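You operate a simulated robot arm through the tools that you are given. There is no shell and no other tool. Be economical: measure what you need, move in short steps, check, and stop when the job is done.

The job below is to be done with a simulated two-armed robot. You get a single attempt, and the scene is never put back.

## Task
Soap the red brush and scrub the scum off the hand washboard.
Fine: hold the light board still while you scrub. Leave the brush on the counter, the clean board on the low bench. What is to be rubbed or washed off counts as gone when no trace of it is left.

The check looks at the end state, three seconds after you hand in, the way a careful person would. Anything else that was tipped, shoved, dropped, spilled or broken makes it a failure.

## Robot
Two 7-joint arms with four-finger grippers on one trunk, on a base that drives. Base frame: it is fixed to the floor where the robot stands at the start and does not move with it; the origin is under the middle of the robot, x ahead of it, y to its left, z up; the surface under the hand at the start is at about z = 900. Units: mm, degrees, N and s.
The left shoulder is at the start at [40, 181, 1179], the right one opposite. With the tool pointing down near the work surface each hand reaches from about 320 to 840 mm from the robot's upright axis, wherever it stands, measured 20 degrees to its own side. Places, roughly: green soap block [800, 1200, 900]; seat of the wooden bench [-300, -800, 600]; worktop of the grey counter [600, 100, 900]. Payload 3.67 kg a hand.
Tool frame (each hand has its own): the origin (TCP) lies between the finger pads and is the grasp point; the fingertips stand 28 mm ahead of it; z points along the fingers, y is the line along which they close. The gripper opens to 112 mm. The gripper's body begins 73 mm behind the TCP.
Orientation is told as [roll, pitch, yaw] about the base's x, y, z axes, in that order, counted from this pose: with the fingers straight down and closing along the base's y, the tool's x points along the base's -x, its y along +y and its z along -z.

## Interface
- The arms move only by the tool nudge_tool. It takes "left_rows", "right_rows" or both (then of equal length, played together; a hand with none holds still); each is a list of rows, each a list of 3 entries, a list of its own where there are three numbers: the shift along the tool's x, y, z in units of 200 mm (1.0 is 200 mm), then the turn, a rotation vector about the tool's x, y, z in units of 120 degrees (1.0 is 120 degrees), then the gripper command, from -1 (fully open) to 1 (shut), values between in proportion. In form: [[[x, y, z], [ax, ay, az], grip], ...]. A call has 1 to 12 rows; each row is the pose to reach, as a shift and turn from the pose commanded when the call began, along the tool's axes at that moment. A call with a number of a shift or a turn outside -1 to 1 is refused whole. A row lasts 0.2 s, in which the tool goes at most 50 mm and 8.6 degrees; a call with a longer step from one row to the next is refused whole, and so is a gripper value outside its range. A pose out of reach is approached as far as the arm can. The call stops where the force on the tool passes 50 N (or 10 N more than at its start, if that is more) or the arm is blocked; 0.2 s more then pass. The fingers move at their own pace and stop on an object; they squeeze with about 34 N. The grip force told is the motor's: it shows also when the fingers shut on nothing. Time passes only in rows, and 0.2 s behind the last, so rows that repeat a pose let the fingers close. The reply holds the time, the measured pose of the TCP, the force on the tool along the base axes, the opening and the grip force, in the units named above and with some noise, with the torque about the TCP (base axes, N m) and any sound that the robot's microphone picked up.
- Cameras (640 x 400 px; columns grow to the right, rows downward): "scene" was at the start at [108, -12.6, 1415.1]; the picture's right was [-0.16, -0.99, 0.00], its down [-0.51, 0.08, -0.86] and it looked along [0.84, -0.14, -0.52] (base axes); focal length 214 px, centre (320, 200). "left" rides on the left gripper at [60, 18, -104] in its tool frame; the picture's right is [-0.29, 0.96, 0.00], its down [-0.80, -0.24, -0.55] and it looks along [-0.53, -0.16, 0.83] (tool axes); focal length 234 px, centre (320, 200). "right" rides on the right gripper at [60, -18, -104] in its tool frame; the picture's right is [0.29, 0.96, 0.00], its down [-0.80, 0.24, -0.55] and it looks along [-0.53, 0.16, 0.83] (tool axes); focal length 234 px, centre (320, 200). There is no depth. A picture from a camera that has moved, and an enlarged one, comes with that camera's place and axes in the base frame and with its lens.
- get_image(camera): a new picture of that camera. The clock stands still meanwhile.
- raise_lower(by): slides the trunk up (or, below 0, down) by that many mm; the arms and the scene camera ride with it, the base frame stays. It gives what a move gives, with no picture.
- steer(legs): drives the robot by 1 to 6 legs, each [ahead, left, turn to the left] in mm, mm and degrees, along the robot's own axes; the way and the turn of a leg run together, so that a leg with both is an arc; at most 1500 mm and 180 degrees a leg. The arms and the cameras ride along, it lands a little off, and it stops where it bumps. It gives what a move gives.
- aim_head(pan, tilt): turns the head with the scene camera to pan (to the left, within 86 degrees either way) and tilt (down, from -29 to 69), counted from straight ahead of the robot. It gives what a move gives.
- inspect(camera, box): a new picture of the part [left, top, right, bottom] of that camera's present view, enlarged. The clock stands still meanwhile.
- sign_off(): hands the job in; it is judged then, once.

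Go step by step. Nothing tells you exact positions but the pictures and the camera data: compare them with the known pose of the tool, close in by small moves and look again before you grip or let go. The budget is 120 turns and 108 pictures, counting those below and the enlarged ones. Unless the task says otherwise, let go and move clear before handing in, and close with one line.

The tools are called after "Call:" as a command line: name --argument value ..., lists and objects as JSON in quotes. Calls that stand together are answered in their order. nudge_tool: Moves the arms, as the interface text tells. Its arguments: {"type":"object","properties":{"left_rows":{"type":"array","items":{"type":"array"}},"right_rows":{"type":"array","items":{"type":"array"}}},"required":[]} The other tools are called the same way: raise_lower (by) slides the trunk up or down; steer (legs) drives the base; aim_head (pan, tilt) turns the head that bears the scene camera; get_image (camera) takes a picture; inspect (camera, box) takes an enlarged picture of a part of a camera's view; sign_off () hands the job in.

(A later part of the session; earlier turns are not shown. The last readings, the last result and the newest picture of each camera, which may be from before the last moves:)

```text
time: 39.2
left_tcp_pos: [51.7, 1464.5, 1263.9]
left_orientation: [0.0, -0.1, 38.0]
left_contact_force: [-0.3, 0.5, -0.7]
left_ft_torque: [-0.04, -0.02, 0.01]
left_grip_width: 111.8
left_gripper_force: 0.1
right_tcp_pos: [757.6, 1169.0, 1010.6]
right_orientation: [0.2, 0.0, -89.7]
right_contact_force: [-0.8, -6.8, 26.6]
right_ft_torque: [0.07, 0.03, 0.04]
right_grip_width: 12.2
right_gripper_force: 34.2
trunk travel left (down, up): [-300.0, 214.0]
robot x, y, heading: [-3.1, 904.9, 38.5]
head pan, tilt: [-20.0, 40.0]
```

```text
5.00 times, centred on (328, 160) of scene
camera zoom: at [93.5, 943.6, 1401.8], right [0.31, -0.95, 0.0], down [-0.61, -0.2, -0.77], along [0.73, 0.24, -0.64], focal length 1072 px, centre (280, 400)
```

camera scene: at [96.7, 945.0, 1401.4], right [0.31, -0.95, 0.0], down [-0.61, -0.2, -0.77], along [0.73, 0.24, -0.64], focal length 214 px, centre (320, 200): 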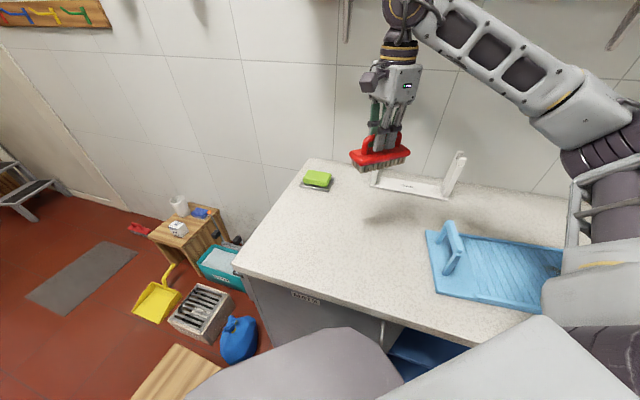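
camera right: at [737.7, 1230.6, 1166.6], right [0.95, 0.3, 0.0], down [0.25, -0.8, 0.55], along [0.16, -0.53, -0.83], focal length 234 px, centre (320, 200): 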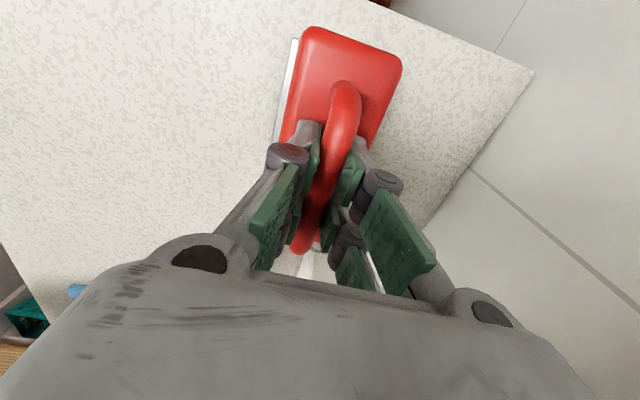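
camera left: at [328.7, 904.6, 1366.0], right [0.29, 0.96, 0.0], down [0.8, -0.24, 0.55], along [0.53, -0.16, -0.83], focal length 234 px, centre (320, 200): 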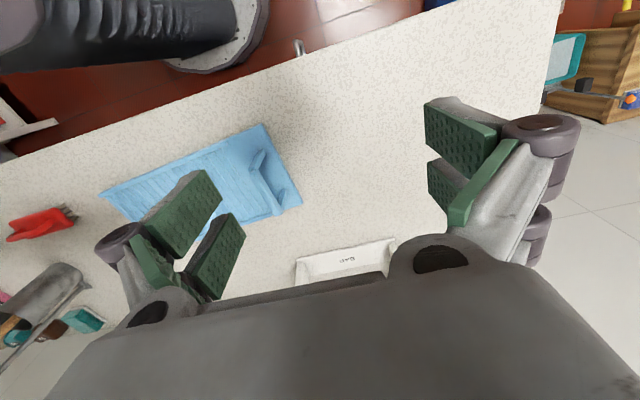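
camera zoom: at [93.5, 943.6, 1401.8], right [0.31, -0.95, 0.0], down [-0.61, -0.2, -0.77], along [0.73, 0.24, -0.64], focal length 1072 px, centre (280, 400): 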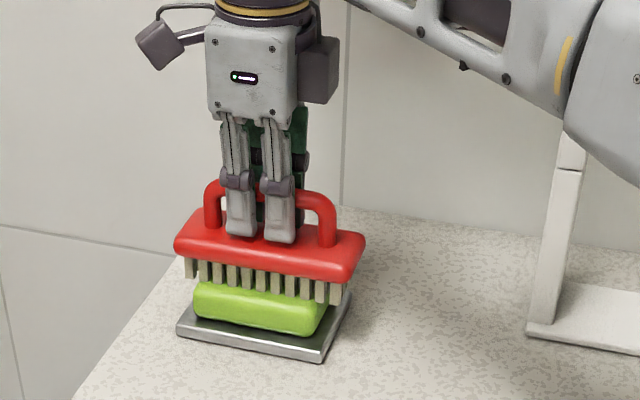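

Soap is still in place. I lift, retract the hand and drive back to the board position.

Call:
nudge_tool --right_rows '[[[0, 0, -0.1], [0, 0, 0], 1], [[0, 0, -0.3], [0, 0, 0], 1], [[0, 0, -0.5], [0, 0, 0], 1], [[0, 0, -0.7], [0, 0, 0], 1], [[0, 0, -0.95], [0, 0, 0], 1], [[-0.13, -0.11, -0.95], [0, 0, 0], 1], [[-0.26, -0.22, -0.95], [0, 0, 0], 1], [[-0.4, -0.34, -0.95], [0, 0, 0], 1], [[-0.55, -0.47, -0.95], [0, 0, 0], 1]]'

Call:
inspect --camera "scene" --box '[280, 120, 376, 200]'

Call:
nudge_tool --right_rows '[[[-0.14, -0.11, 0.0], [0, 0, -0.067], 1], [[-0.28, -0.22, 0.0], [0, 0, -0.134], 1], [[-0.42, -0.33, 0.0], [0, 0, -0.2], 1], [[-0.52, -0.43, 0.0], [0, 0, -0.267], 1], [[-0.54, -0.46, 0.0], [0, 0, -0.333], 1]]'

Call:
steer --legs '[[0, 0, -38], [0, -380, 0]]'

Call:
aim_head --pan 5 --tilt 50

Call:
get_image --camera "scene"

```text
time: 41.2
left_tcp_pos: [54.8, 1464.2, 1264.0]
left_orientation: [0.1, -0.1, 38.1]
left_contact_force: [-0.2, -0.8, 0.7]
left_ft_torque: [0.04, -0.01, -0.02]
left_grip_width: 111.9
left_gripper_force: 0.0
right_tcp_pos: [668.4, 1058.4, 1195.6]
right_orientation: [-0.1, 0.1, -89.7]
right_contact_force: [-0.7, -0.4, -0.9]
right_ft_torque: [0.04, -0.01, -0.03]
right_grip_width: 11.9
right_gripper_force: 33.9
right hand out of reach, approached as far as the arm can: row 5
trunk travel left (down, up): [-300.0, 214.0]
robot x, y, heading: [0.8, 904.3, 38.2]
head pan, tilt: [-20.0, 40.0]
```

```text
5.00 times, centred on (328, 160) of scene
camera zoom: at [97.8, 942.2, 1401.5], right [0.31, -0.95, 0.0], down [-0.61, -0.2, -0.77], along [0.73, 0.24, -0.64], focal length 1072 px, centre (280, 400)
```

zoom: 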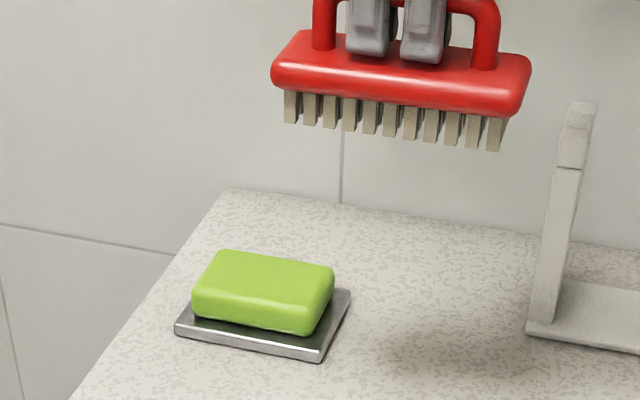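

```text
time: 42.4
left_tcp_pos: [54.7, 1465.9, 1262.6]
left_orientation: [0.0, 0.0, 38.1]
left_contact_force: [-0.6, -0.7, -0.6]
left_ft_torque: [-0.06, -0.01, 0.0]
left_grip_width: 112.0
left_gripper_force: 0.0
right_tcp_pos: [576.6, 952.3, 1195.7]
right_orientation: [-0.1, 0.0, -49.3]
right_contact_force: [0.5, -0.9, -1.8]
right_ft_torque: [-0.05, -0.02, 0.03]
right_grip_width: 12.5
right_gripper_force: 34.0
trunk travel left (down, up): [-300.0, 214.0]
robot x, y, heading: [3.0, 904.5, 38.1]
head pan, tilt: [-20.0, 40.0]
```

```text
time: 46.8
left_tcp_pos: [390.4, 934.1, 1261.6]
left_orientation: [0.1, 0.0, 0.0]
left_contact_force: [-0.7, 0.0, -0.2]
left_ft_torque: [-0.02, 0.02, -0.01]
left_grip_width: 111.8
left_gripper_force: 0.0
right_tcp_pos: [482.9, 208.3, 1197.0]
right_orientation: [0.0, 0.0, -87.6]
right_contact_force: [-0.8, 0.2, -1.8]
right_ft_torque: [0.04, 0.0, 0.0]
right_grip_width: 12.1
right_gripper_force: 33.8
trunk travel left (down, up): [-300.0, 214.0]
robot x, y, heading: [-3.8, 525.2, -0.1]
head pan, tilt: [-20.0, 40.0]
```

```text
time: 47.7
left_tcp_pos: [389.4, 934.5, 1262.2]
left_orientation: [0.0, -0.1, 0.0]
left_contact_force: [-0.9, 0.2, 0.5]
left_ft_torque: [-0.04, 0.01, 0.0]
left_grip_width: 112.2
left_gripper_force: 0.1
right_tcp_pos: [483.0, 209.1, 1197.1]
right_orientation: [-0.1, 0.0, -87.7]
right_contact_force: [0.1, 0.1, -0.9]
right_ft_torque: [0.02, -0.01, 0.03]
right_grip_width: 12.1
right_gripper_force: 34.2
trunk travel left (down, up): [-300.0, 214.0]
robot x, y, heading: [-1.9, 524.8, 0.1]
head pan, tilt: [5.0, 50.0]
```

```text
71 pictures are left
camera scene: at [97.1, 533.9, 1387.3], right [0.09, -1.0, 0.0], down [-0.76, -0.07, -0.64], along [0.64, 0.06, -0.77], focal length 214 px, centre (320, 200)
```

scene: 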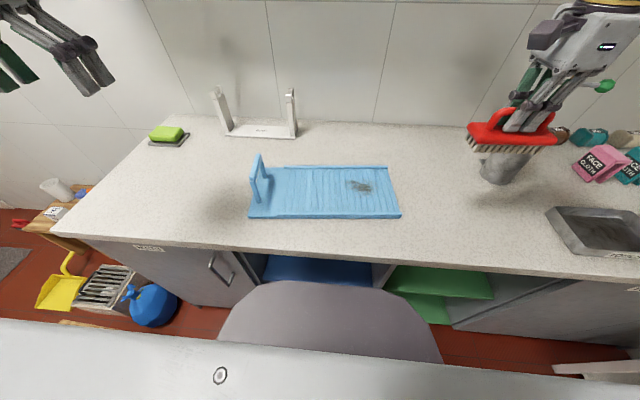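

Now I enlarge the board to fix handle and scum positions from this closer view.

Call:
inspect --camera "scene" --box '[236, 140, 412, 240]'

Call:
inspect --camera "left" --box '[40, 80, 320, 255]'

```text
3.64 times, centred on (324, 190) of scene
camera zoom: at [97.1, 533.9, 1387.3], right [0.09, -1.0, 0.0], down [-0.76, -0.07, -0.64], along [0.64, 0.06, -0.77], focal length 780 px, centre (306, 236)
```

zoom: 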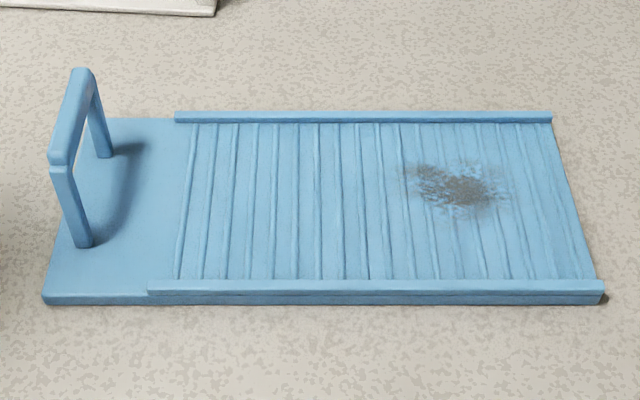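

```text
2.29 times, centred on (180, 168) of left
camera zoom: at [329.2, 953.2, 1366.0], right [0.29, 0.96, 0.0], down [0.8, -0.24, 0.55], along [0.53, -0.16, -0.83], focal length 535 px, centre (640, 274)
```

zoom: 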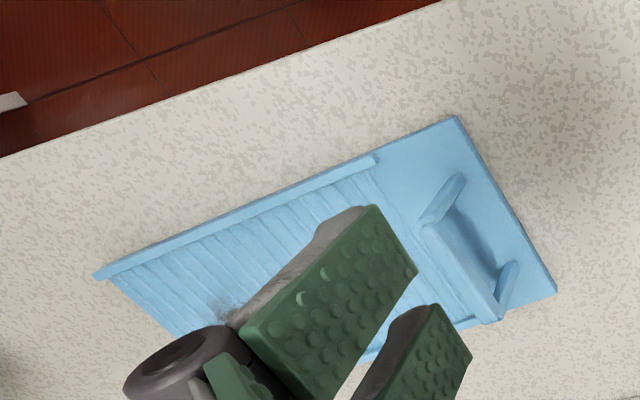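

Handle bar is about (518,748,z≈992), yaw ~4.5°; scum spans x 510–595, y 400–495. Left hand goes above the bar.

Call:
nudge_tool --left_rows '[[[-0.1, -0.15, 0.1], [0, 0, -0.01], -1], [[-0.2, -0.3, 0.22], [0, 0, -0.02], -1], [[-0.3, -0.45, 0.35], [0, 0, -0.0375], -1], [[-0.42, -0.6, 0.47], [0, 0, -0.0375], -1], [[-0.54, -0.77, 0.58], [0, 0, -0.0375], -1], [[-0.645, -0.93, 0.68], [0, 0, -0.0375], -1], [[-0.645, -0.93, 0.8], [0, 0, -0.0375], -0.3]]'

Call:
get_image --camera "left"

Call:
inspect --camera "scene" --box '[216, 110, 344, 230]'

```text
time: 49.3
left_tcp_pos: [519.6, 747.3, 1102.0]
left_orientation: [0.0, 0.0, 4.5]
left_contact_force: [0.5, 0.1, 0.0]
left_ft_torque: [-0.04, -0.02, -0.02]
left_grip_width: 72.7
left_gripper_force: 0.0
right_tcp_pos: [482.5, 208.3, 1196.8]
right_orientation: [-0.1, 0.0, -87.5]
right_contact_force: [0.7, 0.5, -0.6]
right_ft_torque: [-0.04, 0.02, -0.03]
right_grip_width: 11.9
right_gripper_force: 34.1
trunk travel left (down, up): [-300.0, 214.0]
robot x, y, heading: [1.4, 526.0, -0.1]
head pan, tilt: [5.0, 50.0]
```

```text
68 pictures are left
camera left: at [457.2, 762.4, 1205.5], right [0.21, 0.98, 0.0], down [0.81, -0.18, 0.55], along [0.54, -0.12, -0.83], focal length 234 px, centre (320, 200)
```

left: 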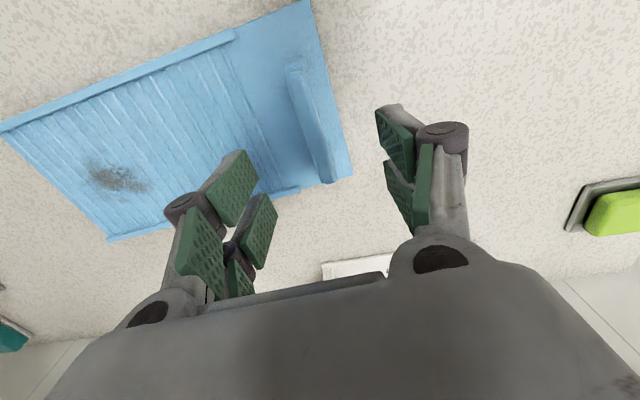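

```text
3.33 times, centred on (280, 170) of scene
camera zoom: at [97.0, 534.9, 1387.3], right [0.09, -1.0, 0.0], down [-0.76, -0.07, -0.64], along [0.64, 0.06, -0.77], focal length 715 px, centre (453, 300)
```

zoom: 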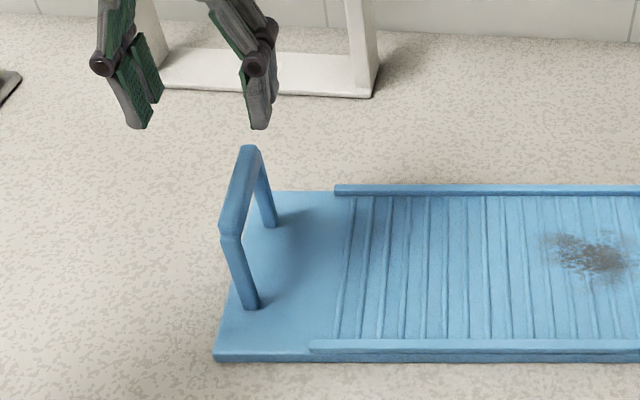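

Bar centre refined to about (517,743). I descend to z≈990 and check.

Call:
nudge_tool --left_rows '[[[0.01, -0.02, 0.2], [0, 0, 0], -0.3], [[0.01, -0.02, 0.4], [0, 0, 0], -0.3], [[0.01, -0.02, 0.56], [0, 0, 0], -0.3]]'

Call:
get_image --camera "left"

Call:
inspect --camera "scene" --box '[216, 110, 344, 230]'

```text
time: 50.1
left_tcp_pos: [518.2, 743.1, 989.4]
left_orientation: [0.0, 0.0, 4.5]
left_contact_force: [0.2, 0.1, -0.3]
left_ft_torque: [0.02, 0.05, 0.03]
left_grip_width: 72.5
left_gripper_force: 0.0
right_tcp_pos: [483.3, 208.5, 1196.1]
right_orientation: [0.0, 0.0, -87.6]
right_contact_force: [0.3, 0.6, -0.8]
right_ft_torque: [-0.01, -0.01, -0.01]
right_grip_width: 12.2
right_gripper_force: 33.9
trunk travel left (down, up): [-300.0, 214.0]
robot x, y, heading: [-1.2, 522.9, -0.2]
head pan, tilt: [5.0, 50.0]
```

```text
66 pictures are left
camera left: at [455.9, 757.5, 1092.9], right [0.21, 0.98, 0.0], down [0.81, -0.18, 0.55], along [0.54, -0.12, -0.83], focal length 234 px, centre (320, 200)
```

left: 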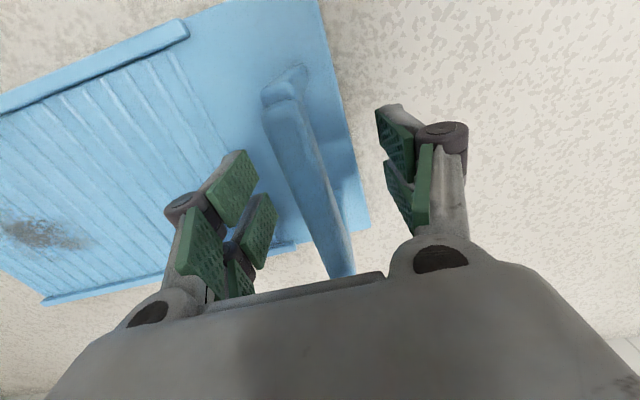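

```text
3.33 times, centred on (280, 170) of scene
camera zoom: at [97.7, 533.5, 1387.3], right [0.09, -1.0, 0.0], down [-0.76, -0.07, -0.64], along [0.64, 0.06, -0.77], focal length 715 px, centre (453, 300)
```

zoom: 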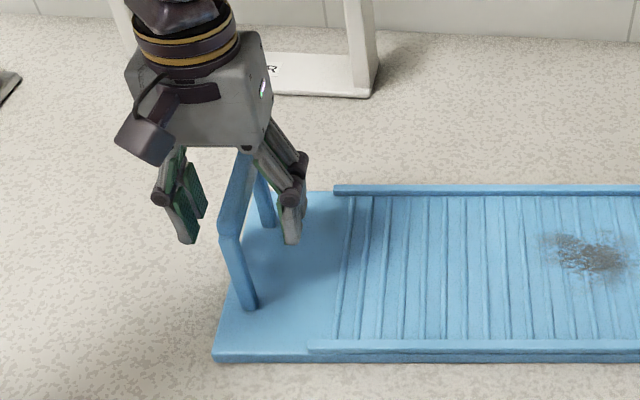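

Bar is about 4 mm to the right of centre; I shift and close on it.

Call:
nudge_tool --left_rows '[[[0, -0.02, 0], [0, 0, 0], -0.3], [[0, -0.02, 0], [0, 0, 0], 0.2], [[0, -0.02, 0], [0, 0, 0], 0.5], [[0, -0.02, 0], [0, 0, 0], 1], [[0, -0.02, 0], [0, 0, 0], 1], [[0, -0.02, 0], [0, 0, 0], 1]]'

Call:
get_image --camera "left"

Call:
inspect --camera "scene" --box '[236, 140, 412, 240]'

```text
time: 51.5
left_tcp_pos: [516.3, 738.1, 991.5]
left_orientation: [0.0, 0.0, 4.6]
left_contact_force: [0.2, 1.1, 0.7]
left_ft_torque: [0.0, -0.01, 0.26]
left_grip_width: 14.6
left_gripper_force: 34.6
right_tcp_pos: [483.7, 208.4, 1196.9]
right_orientation: [0.0, 0.0, -87.7]
right_contact_force: [-0.5, -0.1, -1.5]
right_ft_torque: [0.01, 0.02, 0.0]
right_grip_width: 12.2
right_gripper_force: 34.1
trunk travel left (down, up): [-300.0, 214.0]
robot x, y, heading: [7.4, 526.9, -0.1]
head pan, tilt: [5.0, 50.0]
```

```text
64 pictures are left
camera left: at [455.6, 753.8, 1093.9], right [0.21, 0.98, 0.0], down [0.81, -0.18, 0.55], along [0.54, -0.12, -0.83], focal length 234 px, centre (320, 200)
```

left: 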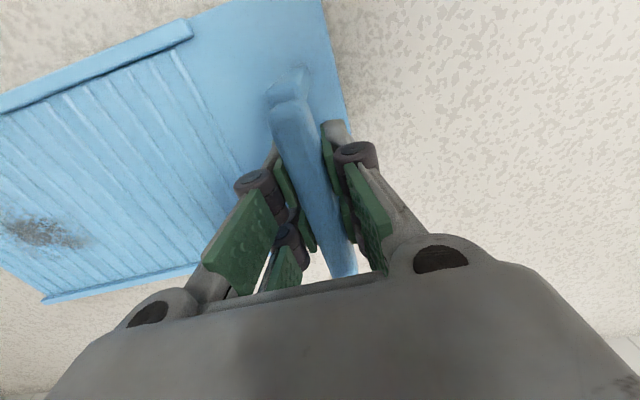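

```text
3.64 times, centred on (324, 190) of scene
camera zoom: at [97.2, 533.6, 1387.3], right [0.09, -1.0, 0.0], down [-0.76, -0.07, -0.64], along [0.64, 0.06, -0.77], focal length 780 px, centre (306, 236)
```

zoom: 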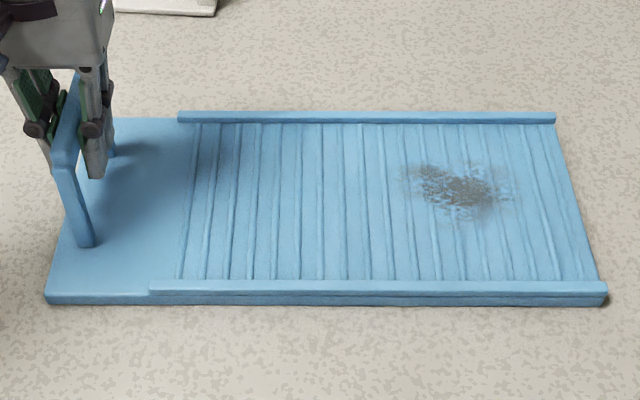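

Board is held firmly. I bring the brush over the scum.

Call:
nudge_tool --right_rows '[[[0.2, 0.07, 0.03], [0, 0, -0.01], 1], [[0.4, 0.14, 0.06], [0, 0, -0.018], 1], [[0.6, 0.21, 0.1], [0, 0, -0.018], 1], [[0.8, 0.28, 0.15], [0, 0, -0.018], 1], [[1.0, 0.36, 0.2], [0, 0, -0.018], 1]]'

Call:
nudge_tool --right_rows '[[[0.1, 0.02, 0.1], [0, 0, 0], 1], [[0.17, 0.03, 0.25], [0, 0, 0], 1], [[0.17, 0.03, 0.45], [0, 0, 0], 1]]'

Call:
get_image --camera "right"

Call:
inspect --camera "scene" --box '[300, 110, 444, 230]'

```text
time: 52.7
left_tcp_pos: [518.0, 740.3, 991.1]
left_orientation: [-0.2, -0.1, 4.3]
left_contact_force: [1.7, 0.1, 2.9]
left_ft_torque: [-0.2, 0.4, -0.09]
left_grip_width: 14.5
left_gripper_force: 34.1
right_tcp_pos: [548.6, 413.7, 1156.4]
right_orientation: [-0.1, 0.0, -85.4]
right_contact_force: [0.0, 0.0, -0.2]
right_ft_torque: [0.0, 0.01, -0.01]
right_grip_width: 11.9
right_gripper_force: 34.1
trunk travel left (down, up): [-300.0, 214.0]
robot x, y, heading: [3.7, 527.0, -0.1]
head pan, tilt: [5.0, 50.0]
```

```text
time: 53.5
left_tcp_pos: [515.8, 739.6, 989.3]
left_orientation: [0.0, -0.1, 4.5]
left_contact_force: [0.9, -1.7, 1.3]
left_ft_torque: [0.23, 0.04, 0.06]
left_grip_width: 14.5
left_gripper_force: 34.1
right_tcp_pos: [549.5, 447.3, 1065.1]
right_orientation: [0.0, 0.0, -85.4]
right_contact_force: [-0.8, -0.1, -1.9]
right_ft_torque: [0.02, 0.0, 0.01]
right_grip_width: 11.9
right_gripper_force: 34.2
trunk travel left (down, up): [-300.0, 214.0]
robot x, y, heading: [2.0, 524.7, -0.1]
head pan, tilt: [5.0, 50.0]
```

```text
62 pictures are left
camera right: at [527.3, 503.6, 1169.5], right [0.93, 0.36, 0.0], down [0.3, -0.78, 0.55], along [0.2, -0.52, -0.83], focal length 234 px, centre (320, 200)
```

right: 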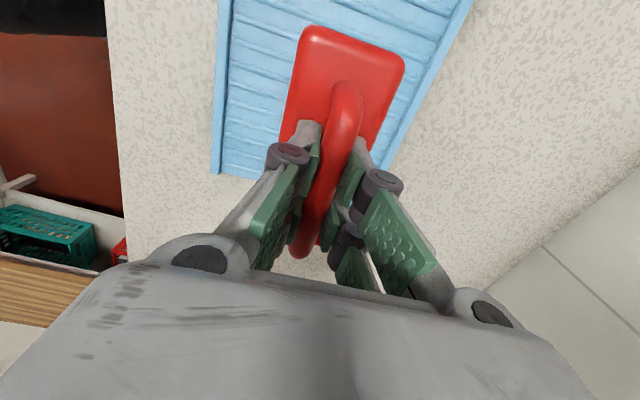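

```text
3.33 times, centred on (372, 170) of scene
camera zoom: at [97.4, 533.2, 1387.3], right [0.09, -1.0, 0.0], down [-0.76, -0.07, -0.64], along [0.64, 0.06, -0.77], focal length 715 px, centre (147, 300)
```

zoom: 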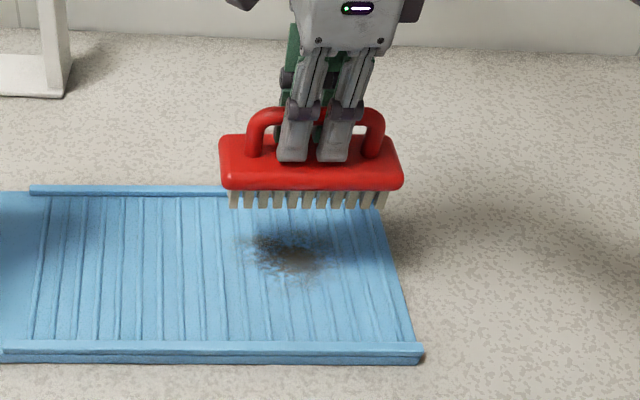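

Brush is aligned over the scum. I lower to contact in small steps.

Call:
nudge_tool --right_rows '[[[0, 0, 0.13], [0, 0, 0], 1], [[0, 0, 0.25], [0, 0, 0], 1], [[0, 0, 0.32], [0, 0, 0], 1], [[0, 0, 0.34], [0, 0, 0], 1]]'

```text
time: 54.5
left_tcp_pos: [517.4, 739.7, 990.7]
left_orientation: [-0.1, 0.0, 4.4]
left_contact_force: [-0.2, 1.0, 1.4]
left_ft_torque: [0.01, -0.06, 0.02]
left_grip_width: 14.4
left_gripper_force: 33.9
right_tcp_pos: [549.5, 446.8, 999.4]
right_orientation: [0.1, 0.0, -85.5]
right_contact_force: [0.9, 0.3, -0.9]
right_ft_torque: [0.01, -0.02, 0.03]
right_grip_width: 11.8
right_gripper_force: 33.9
trunk travel left (down, up): [-300.0, 214.0]
robot x, y, heading: [2.8, 525.4, -0.1]
head pan, tilt: [5.0, 50.0]
```

Call:
nudge_tool --right_rows '[[[0, 0, 0.01], [0, 0, 0], 1], [[0, 0, 0.02], [0, 0, 0], 1], [[0, 0, 0.03], [0, 0, 0], 1], [[0, 0, 0.04], [0, 0, 0], 1]]'

Call:
inspect --camera "scene" --box '[300, 110, 444, 230]'

```text
time: 55.5
left_tcp_pos: [517.1, 740.4, 990.1]
left_orientation: [0.0, 0.0, 4.5]
left_contact_force: [-0.7, 0.1, 1.7]
left_ft_torque: [0.03, 0.04, 0.01]
left_grip_width: 14.3
left_gripper_force: 34.5
right_tcp_pos: [549.3, 446.6, 990.5]
right_orientation: [0.0, 0.0, -85.3]
right_contact_force: [-0.2, -0.3, -0.6]
right_ft_torque: [0.0, 0.02, -0.02]
right_grip_width: 12.1
right_gripper_force: 34.2
trunk travel left (down, up): [-300.0, 214.0]
robot x, y, heading: [1.7, 528.9, 0.3]
head pan, tilt: [5.0, 50.0]
```

```text
3.33 times, centred on (372, 170) of scene
camera zoom: at [97.1, 533.8, 1387.3], right [0.09, -1.0, 0.0], down [-0.76, -0.07, -0.64], along [0.64, 0.06, -0.77], focal length 715 px, centre (147, 300)
```

zoom: 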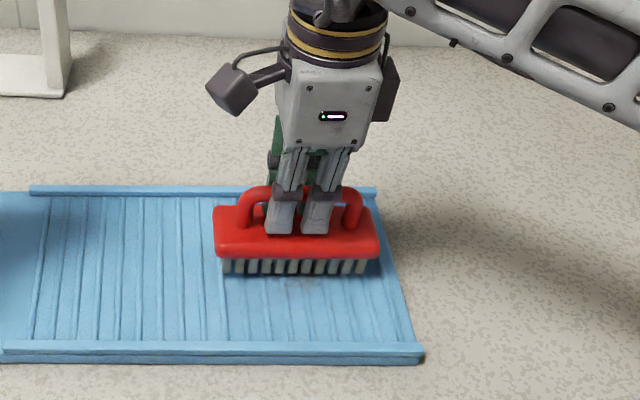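

Call:
nudge_tool --right_rows '[[[0, 0, 0.01], [0, 0, 0], 1], [[0, 0, 0.02], [0, 0, 0], 1], [[0, 0, 0.03], [0, 0, 0], 1], [[0, 0, 0.035], [0, 0, 0], 1]]'

```text
time: 56.5
left_tcp_pos: [517.2, 740.4, 990.3]
left_orientation: [0.0, 0.1, 4.5]
left_contact_force: [-0.2, 1.1, 1.1]
left_ft_torque: [0.03, 0.04, 0.04]
left_grip_width: 14.9
left_gripper_force: 33.5
right_tcp_pos: [551.4, 444.9, 984.6]
right_orientation: [0.0, 0.0, -85.6]
right_contact_force: [-0.1, 0.3, -2.2]
right_ft_torque: [0.0, -0.02, -0.01]
right_grip_width: 12.3
right_gripper_force: 34.0
trunk travel left (down, up): [-300.0, 214.0]
robot x, y, heading: [-0.9, 524.6, -0.0]
head pan, tilt: [5.0, 50.0]
```

Call:
nudge_tool --right_rows '[[[0, 0, 0.01], [0, 0, 0], 1], [[0, 0, 0.02], [0, 0, 0], 1], [[0, 0, 0.025], [0, 0, 0], 1]]'

```text
time: 57.3
left_tcp_pos: [515.1, 740.1, 991.4]
left_orientation: [0.0, 0.0, 4.5]
left_contact_force: [1.9, -1.3, -5.8]
left_ft_torque: [-0.01, 0.08, 0.34]
left_grip_width: 14.7
left_gripper_force: 34.3
right_tcp_pos: [550.5, 445.6, 981.6]
right_orientation: [0.3, 0.1, -85.5]
right_contact_force: [0.0, -2.1, 25.8]
right_ft_torque: [-0.17, 0.0, 0.2]
right_grip_width: 12.0
right_gripper_force: 34.1
trunk travel left (down, up): [-300.0, 214.0]
robot x, y, heading: [2.6, 520.9, -0.1]
head pan, tilt: [5.0, 50.0]
```

Contact with ~26 N. I scrub along x across the scum.

Call:
nudge_tool --right_rows '[[[0, 0.1, 0], [0, 0, 0], 1], [[0, 0.2, 0], [0, 0, 0], 1], [[0, 0.1, 0], [0, 0, 0], 1], [[0, 0, 0], [0, 0, 0], 1], [[0, -0.1, 0], [0, 0, 0], 1], [[0, -0.2, 0], [0, 0, 0], 1], [[0, -0.1, 0], [0, 0, 0], 1], [[0, 0, 0], [0, 0, 0], 1], [[0, 0.1, 0], [0, 0, 0], 1], [[0, 0.2, 0], [0, 0, 0], 1], [[0, 0.1, 0], [0, 0, 0], 1], [[0, 0, 0], [0, 0, 0], 1]]'

Call:
inspect --camera "scene" --box '[300, 110, 444, 230]'

```text
time: 59.9
left_tcp_pos: [516.6, 740.4, 990.7]
left_orientation: [0.0, 0.1, 4.4]
left_contact_force: [-0.3, 0.7, 1.1]
left_ft_torque: [0.07, -0.21, -0.04]
left_grip_width: 14.8
left_gripper_force: 33.8
right_tcp_pos: [549.5, 446.2, 979.5]
right_orientation: [0.0, 0.0, -85.5]
right_contact_force: [0.0, -0.5, -1.1]
right_ft_torque: [0.0, -0.02, 0.01]
right_grip_width: 11.7
right_gripper_force: 34.0
trunk travel left (down, up): [-300.0, 214.0]
robot x, y, heading: [3.0, 525.0, -0.1]
head pan, tilt: [5.0, 50.0]
```

```text
3.33 times, centred on (372, 170) of scene
camera zoom: at [97.1, 533.5, 1387.3], right [0.09, -1.0, 0.0], down [-0.76, -0.07, -0.64], along [0.64, 0.06, -0.77], focal length 715 px, centre (147, 300)
```

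zoom: 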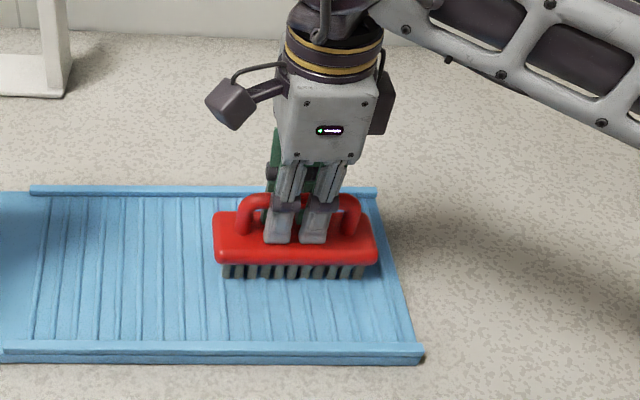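

Force faded by the end, so the brush may have shifted slightly in the fingers. I lift and look at the scum.

Call:
nudge_tool --right_rows '[[[0, 0, -0.15], [0, 0, 0], 1], [[0, 0.15, -0.35], [0, 0, 0], 1], [[-0.15, 0.3, -0.5], [0, 0, 0], 1], [[-0.35, 0.35, -0.6], [0, 0, 0], 1]]'

Call:
inspect --camera "scene" --box '[300, 130, 444, 230]'

Call:
get_image --camera "right"

```text
refused: row 3 steps farther than a row can; nothing moved
```

```text
4.00 times, centred on (372, 180) of scene
camera zoom: at [97.1, 533.5, 1387.3], right [0.09, -1.0, 0.0], down [-0.76, -0.07, -0.64], along [0.64, 0.06, -0.77], focal length 858 px, centre (112, 280)
```

zoom: 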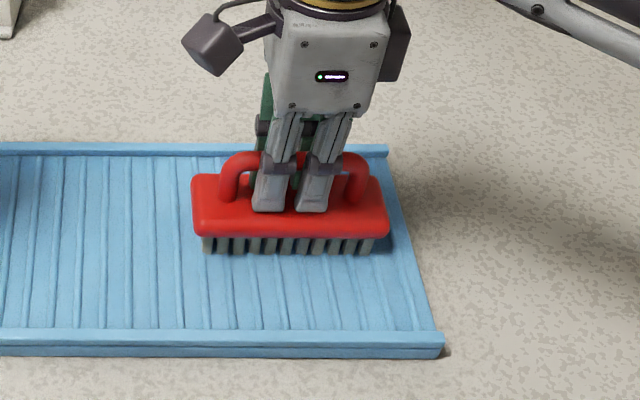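

```text
57 pictures are left
camera right: at [526.6, 503.2, 1082.6], right [0.93, 0.36, 0.0], down [0.3, -0.78, 0.55], along [0.2, -0.52, -0.83], focal length 234 px, centre (320, 200)
```

right: 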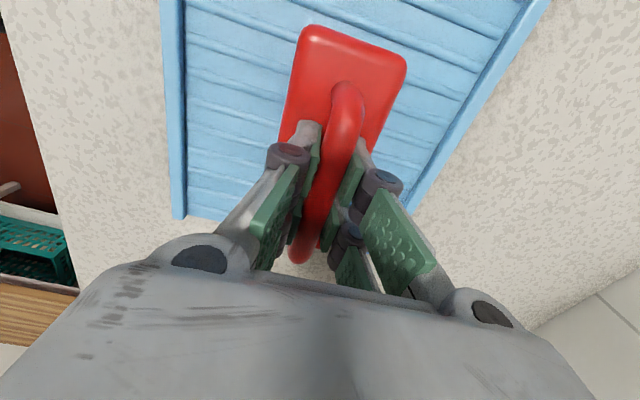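

Call:
nudge_tool --right_rows '[[[0, 0, -0.15], [0, 0, 0], 1], [[0, 0.05, -0.35], [0, 0, 0], 1], [[-0.15, 0.1, -0.45], [0, 0, 0], 1], [[-0.35, 0.1, -0.55], [0, 0, 0], 1], [[-0.55, 0.1, -0.55], [0, 0, 0], 1], [[-0.75, 0.1, -0.55], [0, 0, 0], 1]]'

Call:
inspect --camera "scene" --box '[300, 130, 444, 230]'

Call:
inspect --camera "scene" --box '[380, 80, 524, 180]'

```text
time: 61.3
left_tcp_pos: [518.3, 739.0, 990.9]
left_orientation: [0.1, -0.1, 4.4]
left_contact_force: [-0.4, 0.0, 0.8]
left_ft_torque: [0.21, -0.26, 0.06]
left_grip_width: 14.7
left_gripper_force: 34.2
right_tcp_pos: [583.0, 295.9, 1088.9]
right_orientation: [0.0, 0.1, -85.4]
right_contact_force: [-0.7, -0.4, -1.5]
right_ft_torque: [0.0, 0.04, 0.0]
right_grip_width: 11.7
right_gripper_force: 34.2
trunk travel left (down, up): [-300.0, 214.0]
robot x, y, heading: [-0.9, 527.3, 0.2]
head pan, tilt: [5.0, 50.0]
```

```text
4.00 times, centred on (372, 180) of scene
camera zoom: at [97.0, 532.4, 1387.3], right [0.09, -1.0, 0.0], down [-0.76, -0.07, -0.64], along [0.64, 0.06, -0.77], focal length 858 px, centre (112, 280)
```

zoom: 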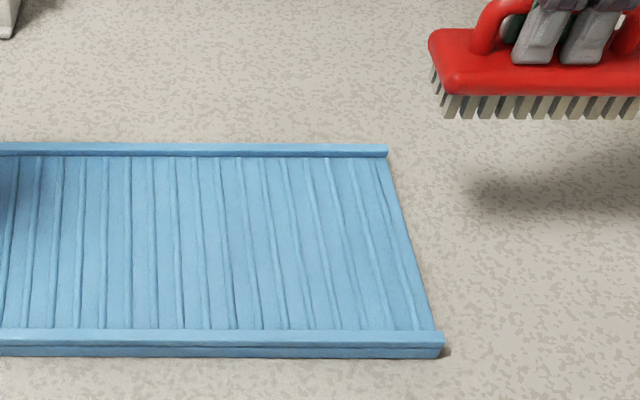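

```text
4.00 times, centred on (452, 130) of scene
camera zoom: at [97.0, 532.4, 1387.3], right [0.09, -1.0, 0.0], down [-0.76, -0.07, -0.64], along [0.64, 0.06, -0.77], focal length 858 px, centre (-208, 480)
```

zoom: 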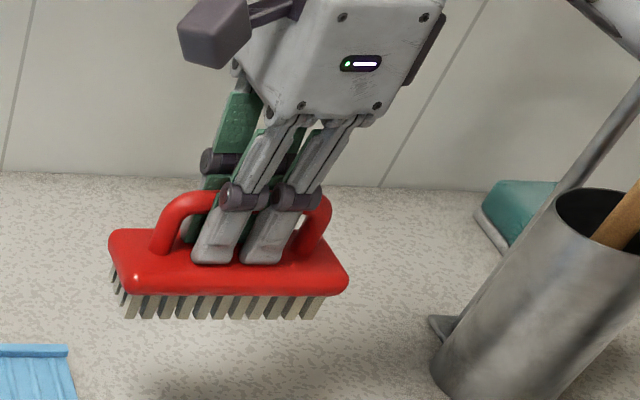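

The scum seems gone. I enlarge the spot closely to be sure no trace is left.

Call:
inspect --camera "scene" --box '[335, 160, 405, 220]'

Call:
get_image --camera "right"

Call:
get_image --camera "left"

```text
6.67 times, centred on (370, 190) of scene
camera zoom: at [97.0, 532.4, 1387.3], right [0.09, -1.0, 0.0], down [-0.76, -0.07, -0.64], along [0.64, 0.06, -0.77], focal length 1430 px, centre (-13, 267)
```

zoom: 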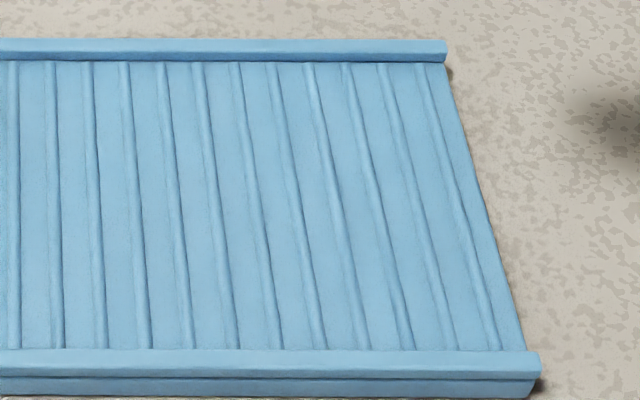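

```text
53 pictures are left
camera right: at [559.5, 354.0, 1192.7], right [0.93, 0.36, 0.0], down [0.3, -0.78, 0.55], along [0.2, -0.52, -0.83], focal length 234 px, centre (320, 200)
```

right: 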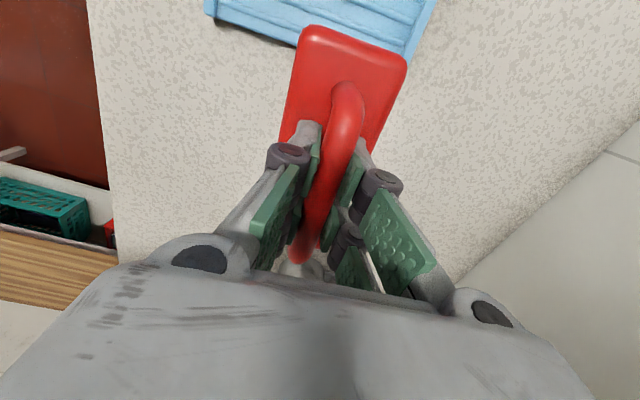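

```text
52 pictures are left
camera left: at [455.3, 753.1, 1094.0], right [0.21, 0.98, 0.0], down [0.81, -0.18, 0.55], along [0.54, -0.12, -0.83], focal length 234 px, centre (320, 200)
```

left: 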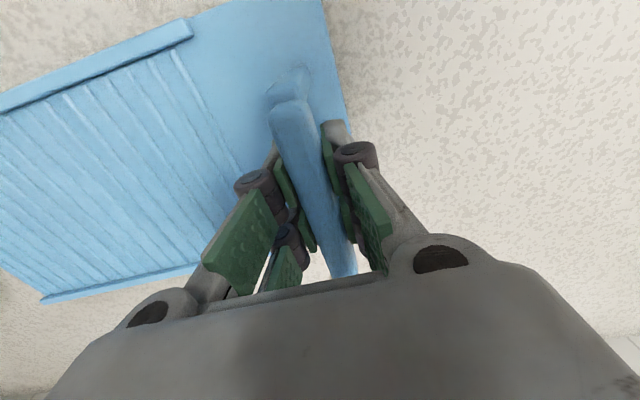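

It looks clean; for insurance I give one more short scrub pass over the same area.

Call:
nudge_tool --right_rows '[[[0.2, 0, 0], [0, 0, 0], 1], [[0.4, 0, 0], [0, 0, 0], 1], [[0.6, 0, 0.05], [0, 0, 0], 1], [[0.75, -0.05, 0.2], [0, 0, 0], 1], [[0.75, -0.1, 0.4], [0, 0, 0], 1], [[0.75, -0.1, 0.52], [0, 0, 0], 1], [[0.75, -0.1, 0.55], [0, 0, 0], 1], [[0.75, -0.1, 0.56], [0, 0, 0], 1]]'

```text
time: 63.1
left_tcp_pos: [516.4, 739.8, 989.3]
left_orientation: [0.0, 0.0, 4.5]
left_contact_force: [2.0, -1.4, 0.4]
left_ft_torque: [0.01, -0.1, 0.16]
left_grip_width: 14.6
left_gripper_force: 34.3
right_tcp_pos: [550.9, 445.8, 977.7]
right_orientation: [0.1, 0.0, -85.5]
right_contact_force: [-1.1, 0.5, 11.3]
right_ft_torque: [-0.66, 0.11, 0.01]
right_grip_width: 11.9
right_gripper_force: 33.9
trunk travel left (down, up): [-300.0, 214.0]
robot x, y, heading: [0.8, 527.7, -0.3]
head pan, tilt: [5.0, 50.0]
```

Call:
nudge_tool --right_rows '[[[0, 0.1, 0.01], [0, 0, 0], 1], [[0, 0.22, 0.01], [0, 0, 0], 1], [[0.03, 0.1, 0.01], [0, 0, 0], 1], [[0.04, 0, 0.01], [0, 0, 0], 1], [[0.04, -0.1, 0.01], [0, 0, 0], 1], [[0.04, -0.2, 0.01], [0, 0, 0], 1], [[-0.04, -0.2, 0.01], [0, 0, 0], 1], [[-0.04, -0.1, 0.01], [0, 0, 0], 1], [[-0.04, 0.1, 0.01], [0, 0, 0], 1], [[-0.04, 0.22, 0.01], [0, 0, 0], 1], [[0, 0.1, 0.01], [0, 0, 0], 1], [[0, 0, 0.01], [0, 0, 0], 1]]'

Call:
nudge_tool --right_rows '[[[0, 0, -0.15], [0, 0, 0], 1], [[0, 0.05, -0.35], [0, 0, 0], 1], [[-0.15, 0.0, -0.45], [0, 0, 0], 1], [[-0.35, -0.05, -0.55], [0, 0, 0], 1], [[-0.57, -0.1, -0.6], [0, 0, 0], 1], [[-0.77, -0.15, -0.6], [0, 0, 0], 1], [[-0.97, -0.2, -0.6], [0, 0, 0], 1]]'

Call:
inspect --camera "scene" --box '[240, 130, 416, 230]'

```text
time: 65.7
left_tcp_pos: [516.1, 741.8, 991.5]
left_orientation: [0.0, -0.1, 4.5]
left_contact_force: [-6.3, 4.0, -0.3]
left_ft_torque: [-0.07, 0.61, -0.13]
left_grip_width: 14.3
left_gripper_force: 33.8
right_tcp_pos: [551.9, 446.6, 978.3]
right_orientation: [0.5, 0.1, -85.5]
right_contact_force: [13.3, 0.4, 34.1]
right_ft_torque: [-1.03, -0.39, 0.35]
right_grip_width: 12.0
right_gripper_force: 33.9
trunk travel left (down, up): [-300.0, 214.0]
robot x, y, heading: [-1.0, 524.7, -0.1]
head pan, tilt: [5.0, 50.0]
```

```text
time: 67.3
left_tcp_pos: [516.6, 738.9, 990.9]
left_orientation: [0.0, 0.0, 4.5]
left_contact_force: [-1.4, -1.4, 3.5]
left_ft_torque: [0.18, -0.45, 0.15]
left_grip_width: 14.4
left_gripper_force: 34.3
right_tcp_pos: [526.8, 246.9, 1096.4]
right_orientation: [0.0, 0.0, -85.4]
right_contact_force: [0.4, -0.2, -0.7]
right_ft_torque: [0.0, -0.03, 0.02]
right_grip_width: 11.8
right_gripper_force: 34.1
trunk travel left (down, up): [-300.0, 214.0]
robot x, y, heading: [-0.6, 521.4, -0.1]
head pan, tilt: [5.0, 50.0]
```

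```text
3.64 times, centred on (328, 180) of scene
camera zoom: at [96.4, 532.2, 1387.4], right [0.09, -1.0, 0.0], down [-0.76, -0.07, -0.64], along [0.64, 0.06, -0.77], focal length 780 px, centre (291, 273)
```

zoom: 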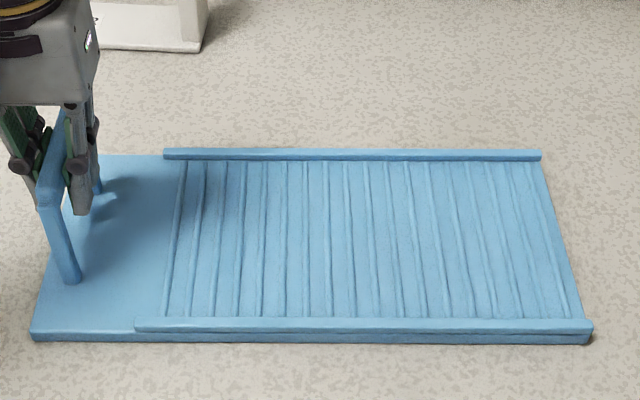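

Clean. Now I set the brush down on the counter near where it started.

Call:
nudge_tool --right_rows '[[[-0.15, -0.1, 0.05], [0, 0, 0], 1], [[-0.3, -0.2, 0.15], [0, 0, 0], 1], [[-0.39, -0.255, 0.3], [0, 0, 0], 1], [[-0.39, -0.255, 0.5], [0, 0, 0], 1], [[-0.39, -0.255, 0.57], [0, 0, 0], 1], [[-0.39, -0.255, 0.59], [0, 0, 0], 1], [[-0.39, -0.255, 0.605], [0, 0, 0], 1]]'

Call:
aim_head --pan -30 --tilt 50

Call:
inspect --camera "scene" --box '[240, 120, 416, 230]'

```text
time: 68.9
left_tcp_pos: [516.9, 738.7, 991.1]
left_orientation: [0.0, 0.1, 4.5]
left_contact_force: [-1.4, -0.8, 3.9]
left_ft_torque: [-0.04, 0.04, 0.07]
left_grip_width: 14.3
left_gripper_force: 34.4
right_tcp_pos: [479.9, 166.5, 973.8]
right_orientation: [0.0, -0.1, -85.5]
right_contact_force: [0.4, -0.2, -0.4]
right_ft_torque: [0.0, 0.0, 0.0]
right_grip_width: 11.8
right_gripper_force: 33.9
trunk travel left (down, up): [-300.0, 214.0]
robot x, y, heading: [1.8, 526.1, 0.1]
head pan, tilt: [5.0, 50.0]
```

```text
time: 69.9
left_tcp_pos: [516.6, 739.4, 990.8]
left_orientation: [0.1, 0.0, 4.5]
left_contact_force: [-2.9, 0.1, 3.9]
left_ft_torque: [0.02, 0.18, 0.02]
left_grip_width: 14.7
left_gripper_force: 33.9
right_tcp_pos: [479.0, 167.5, 972.5]
right_orientation: [0.0, 0.0, -85.6]
right_contact_force: [-0.6, 0.3, -1.4]
right_ft_torque: [0.01, 0.05, 0.0]
right_grip_width: 12.0
right_gripper_force: 33.6
trunk travel left (down, up): [-300.0, 214.0]
robot x, y, heading: [-0.9, 522.0, -0.1]
head pan, tilt: [-30.0, 50.0]
```

```text
3.64 times, centred on (328, 175) of scene
camera zoom: at [86.6, 488.2, 1387.4], right [-0.5, -0.87, 0.0], down [-0.66, 0.38, -0.64], along [0.56, -0.32, -0.77], focal length 780 px, centre (291, 291)
```

zoom: 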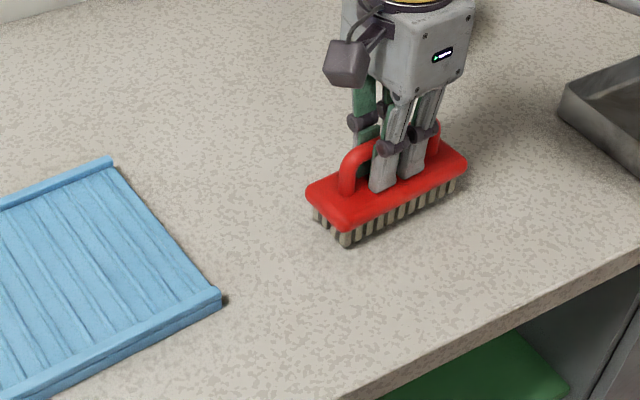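

Nearly down. I lower in 1–2 mm steps until contact.

Call:
nudge_tool --right_rows '[[[0, 0, 0.01], [0, 0, 0], 1], [[0, 0, 0.02], [0, 0, 0], 1], [[0, 0, 0.03], [0, 0, 0], 1]]'

```text
time: 70.7
left_tcp_pos: [516.8, 740.6, 991.8]
left_orientation: [0.0, 0.0, 4.4]
left_contact_force: [-1.0, -0.7, 2.8]
left_ft_torque: [0.02, 0.07, -0.01]
left_grip_width: 14.7
left_gripper_force: 33.9
right_tcp_pos: [480.6, 167.3, 969.4]
right_orientation: [0.0, -0.1, -85.5]
right_contact_force: [0.0, -0.9, -1.4]
right_ft_torque: [0.03, -0.02, 0.01]
right_grip_width: 12.0
right_gripper_force: 33.8
trunk travel left (down, up): [-300.0, 214.0]
robot x, y, heading: [4.4, 528.4, -0.4]
head pan, tilt: [-30.0, 50.0]
```

Call:
nudge_tool --right_rows '[[[0, 0, 0.01], [0, 0, 0], 1], [[0, 0, 0.017], [0, 0, 0], 1]]'

```text
time: 71.3
left_tcp_pos: [516.0, 740.8, 990.1]
left_orientation: [0.0, 0.1, 4.5]
left_contact_force: [0.0, -1.0, 0.5]
left_ft_torque: [-0.06, 0.14, -0.03]
left_grip_width: 14.5
left_gripper_force: 34.5
right_tcp_pos: [480.9, 167.5, 964.3]
right_orientation: [0.2, 0.0, -85.5]
right_contact_force: [-0.1, -0.1, 3.7]
right_ft_torque: [-0.33, 0.1, -0.04]
right_grip_width: 11.6
right_gripper_force: 33.9
trunk travel left (down, up): [-300.0, 214.0]
robot x, y, heading: [1.6, 523.3, 0.1]
head pan, tilt: [-30.0, 50.0]
```

Touching at z≈964. I open the fingers and rise straight up.

Call:
nudge_tool --right_rows '[[[0, 0, 0], [0, 0, 0], 0.5], [[0, 0, 0], [0, 0, 0], 0.2], [[0, 0, 0], [0, 0, 0], -0.2], [[0, 0, 0], [0, 0, 0], -0.3], [[0, 0, -0.2], [0, 0, 0], -0.3], [[0, 0, -0.45], [0, 0, 0], -0.3], [[0, 0, -0.7], [0, 0, 0], -0.3], [[0, 0, -0.95], [0, 0, 0], -0.3]]'

Call:
inspect --camera "scene" --box '[240, 120, 416, 230]'

```text
time: 73.3
left_tcp_pos: [515.9, 741.3, 991.0]
left_orientation: [-0.1, -0.1, 4.6]
left_contact_force: [-1.8, 0.5, 0.8]
left_ft_torque: [-0.22, 0.17, -0.16]
left_grip_width: 14.4
left_gripper_force: 33.6
right_tcp_pos: [475.9, 169.1, 1118.2]
right_orientation: [-4.7, 0.5, -85.6]
right_contact_force: [-1.3, 0.5, -0.4]
right_ft_torque: [0.0, -0.03, 0.02]
right_grip_width: 72.8
right_gripper_force: 0.0
trunk travel left (down, up): [-300.0, 214.0]
robot x, y, heading: [-3.1, 528.3, -0.2]
head pan, tilt: [-30.0, 50.0]
stopped in row 8 (right hand): the arm was blocked; the commanded pose is now the measured one
```

```text
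3.64 times, centred on (328, 175) of scene
camera zoom: at [85.6, 489.7, 1387.4], right [-0.5, -0.87, 0.0], down [-0.66, 0.38, -0.64], along [0.56, -0.32, -0.77], focal length 780 px, centre (291, 291)
```

zoom: 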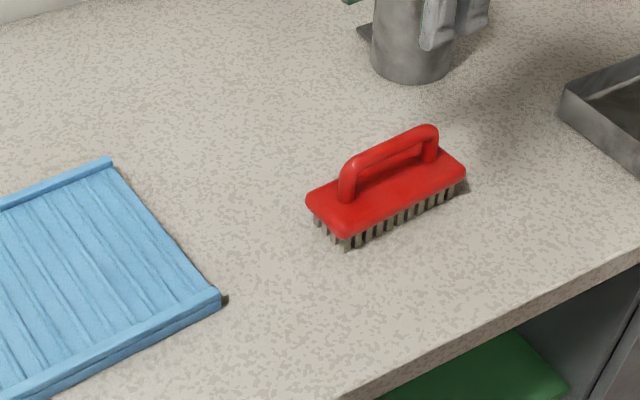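

Brush is standing on the counter. The right arm reported a block at the end of the rise; I check what it met.

Call:
get_image --camera "scene"

Call:
get_image --camera "right"

```text
48 pictures are left
camera scene: at [85.6, 489.7, 1387.4], right [-0.5, -0.87, 0.0], down [-0.66, 0.38, -0.64], along [0.56, -0.32, -0.77], focal length 214 px, centre (320, 200)
```

scene: 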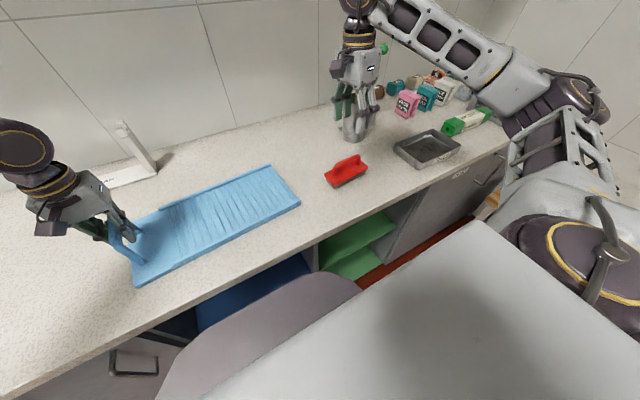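

```text
47 pictures are left
camera right: at [461.1, 226.3, 1223.8], right [0.93, 0.36, -0.08], down [0.35, -0.78, 0.53], along [0.13, -0.52, -0.85], focal length 234 px, centre (320, 200)
```

right: 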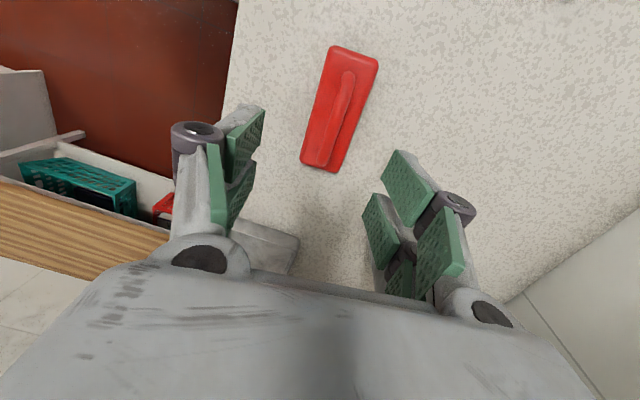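

Call:
inspect --camera "scene" --box '[310, 0, 470, 140]'

Call:
aim_head --pan -40 --tilt 25

Call:
get_image --camera "scene"

```text
2.86 times, centred on (390, 70) of scene
camera zoom: at [85.6, 489.7, 1387.4], right [-0.5, -0.87, 0.0], down [-0.66, 0.38, -0.64], along [0.56, -0.32, -0.77], focal length 613 px, centre (120, 571)
```

zoom: 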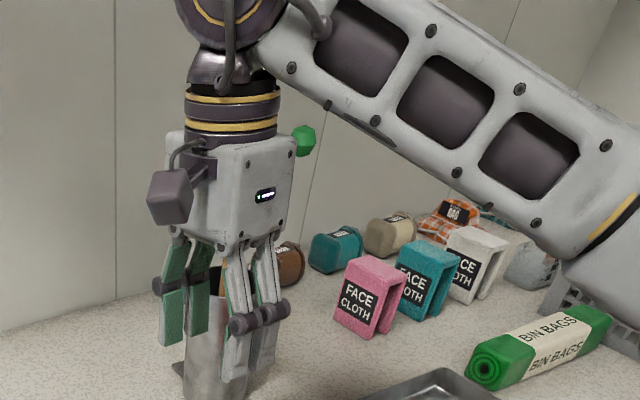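

```text
time: 74.2
left_tcp_pos: [516.9, 739.7, 990.8]
left_orientation: [0.0, 0.0, 4.4]
left_contact_force: [0.0, -0.3, 0.0]
left_ft_torque: [0.01, 0.13, 0.03]
left_grip_width: 14.5
left_gripper_force: 33.6
right_tcp_pos: [477.6, 167.8, 1118.0]
right_orientation: [-4.7, 0.4, -85.4]
right_contact_force: [0.1, 1.0, 0.7]
right_ft_torque: [-0.02, 0.0, 0.03]
right_grip_width: 72.8
right_gripper_force: 0.1
trunk travel left (down, up): [-300.0, 214.0]
robot x, y, heading: [1.3, 521.6, -0.1]
head pan, tilt: [-40.0, 25.0]
```

```text
45 pictures are left
camera scene: at [91.1, 467.8, 1424.7], right [-0.64, -0.77, 0.0], down [-0.32, 0.27, -0.91], along [0.69, -0.58, -0.42], focal length 214 px, centre (320, 200)
```

scene: 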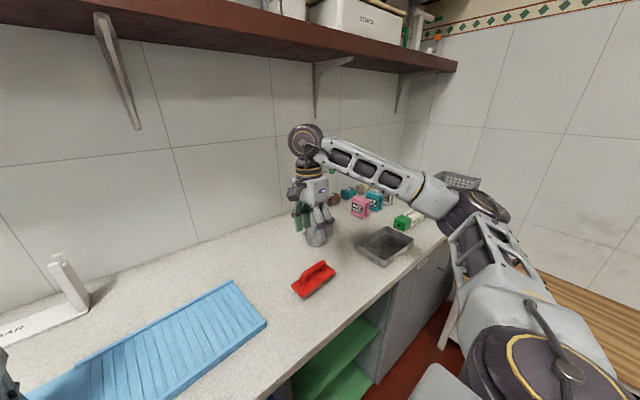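

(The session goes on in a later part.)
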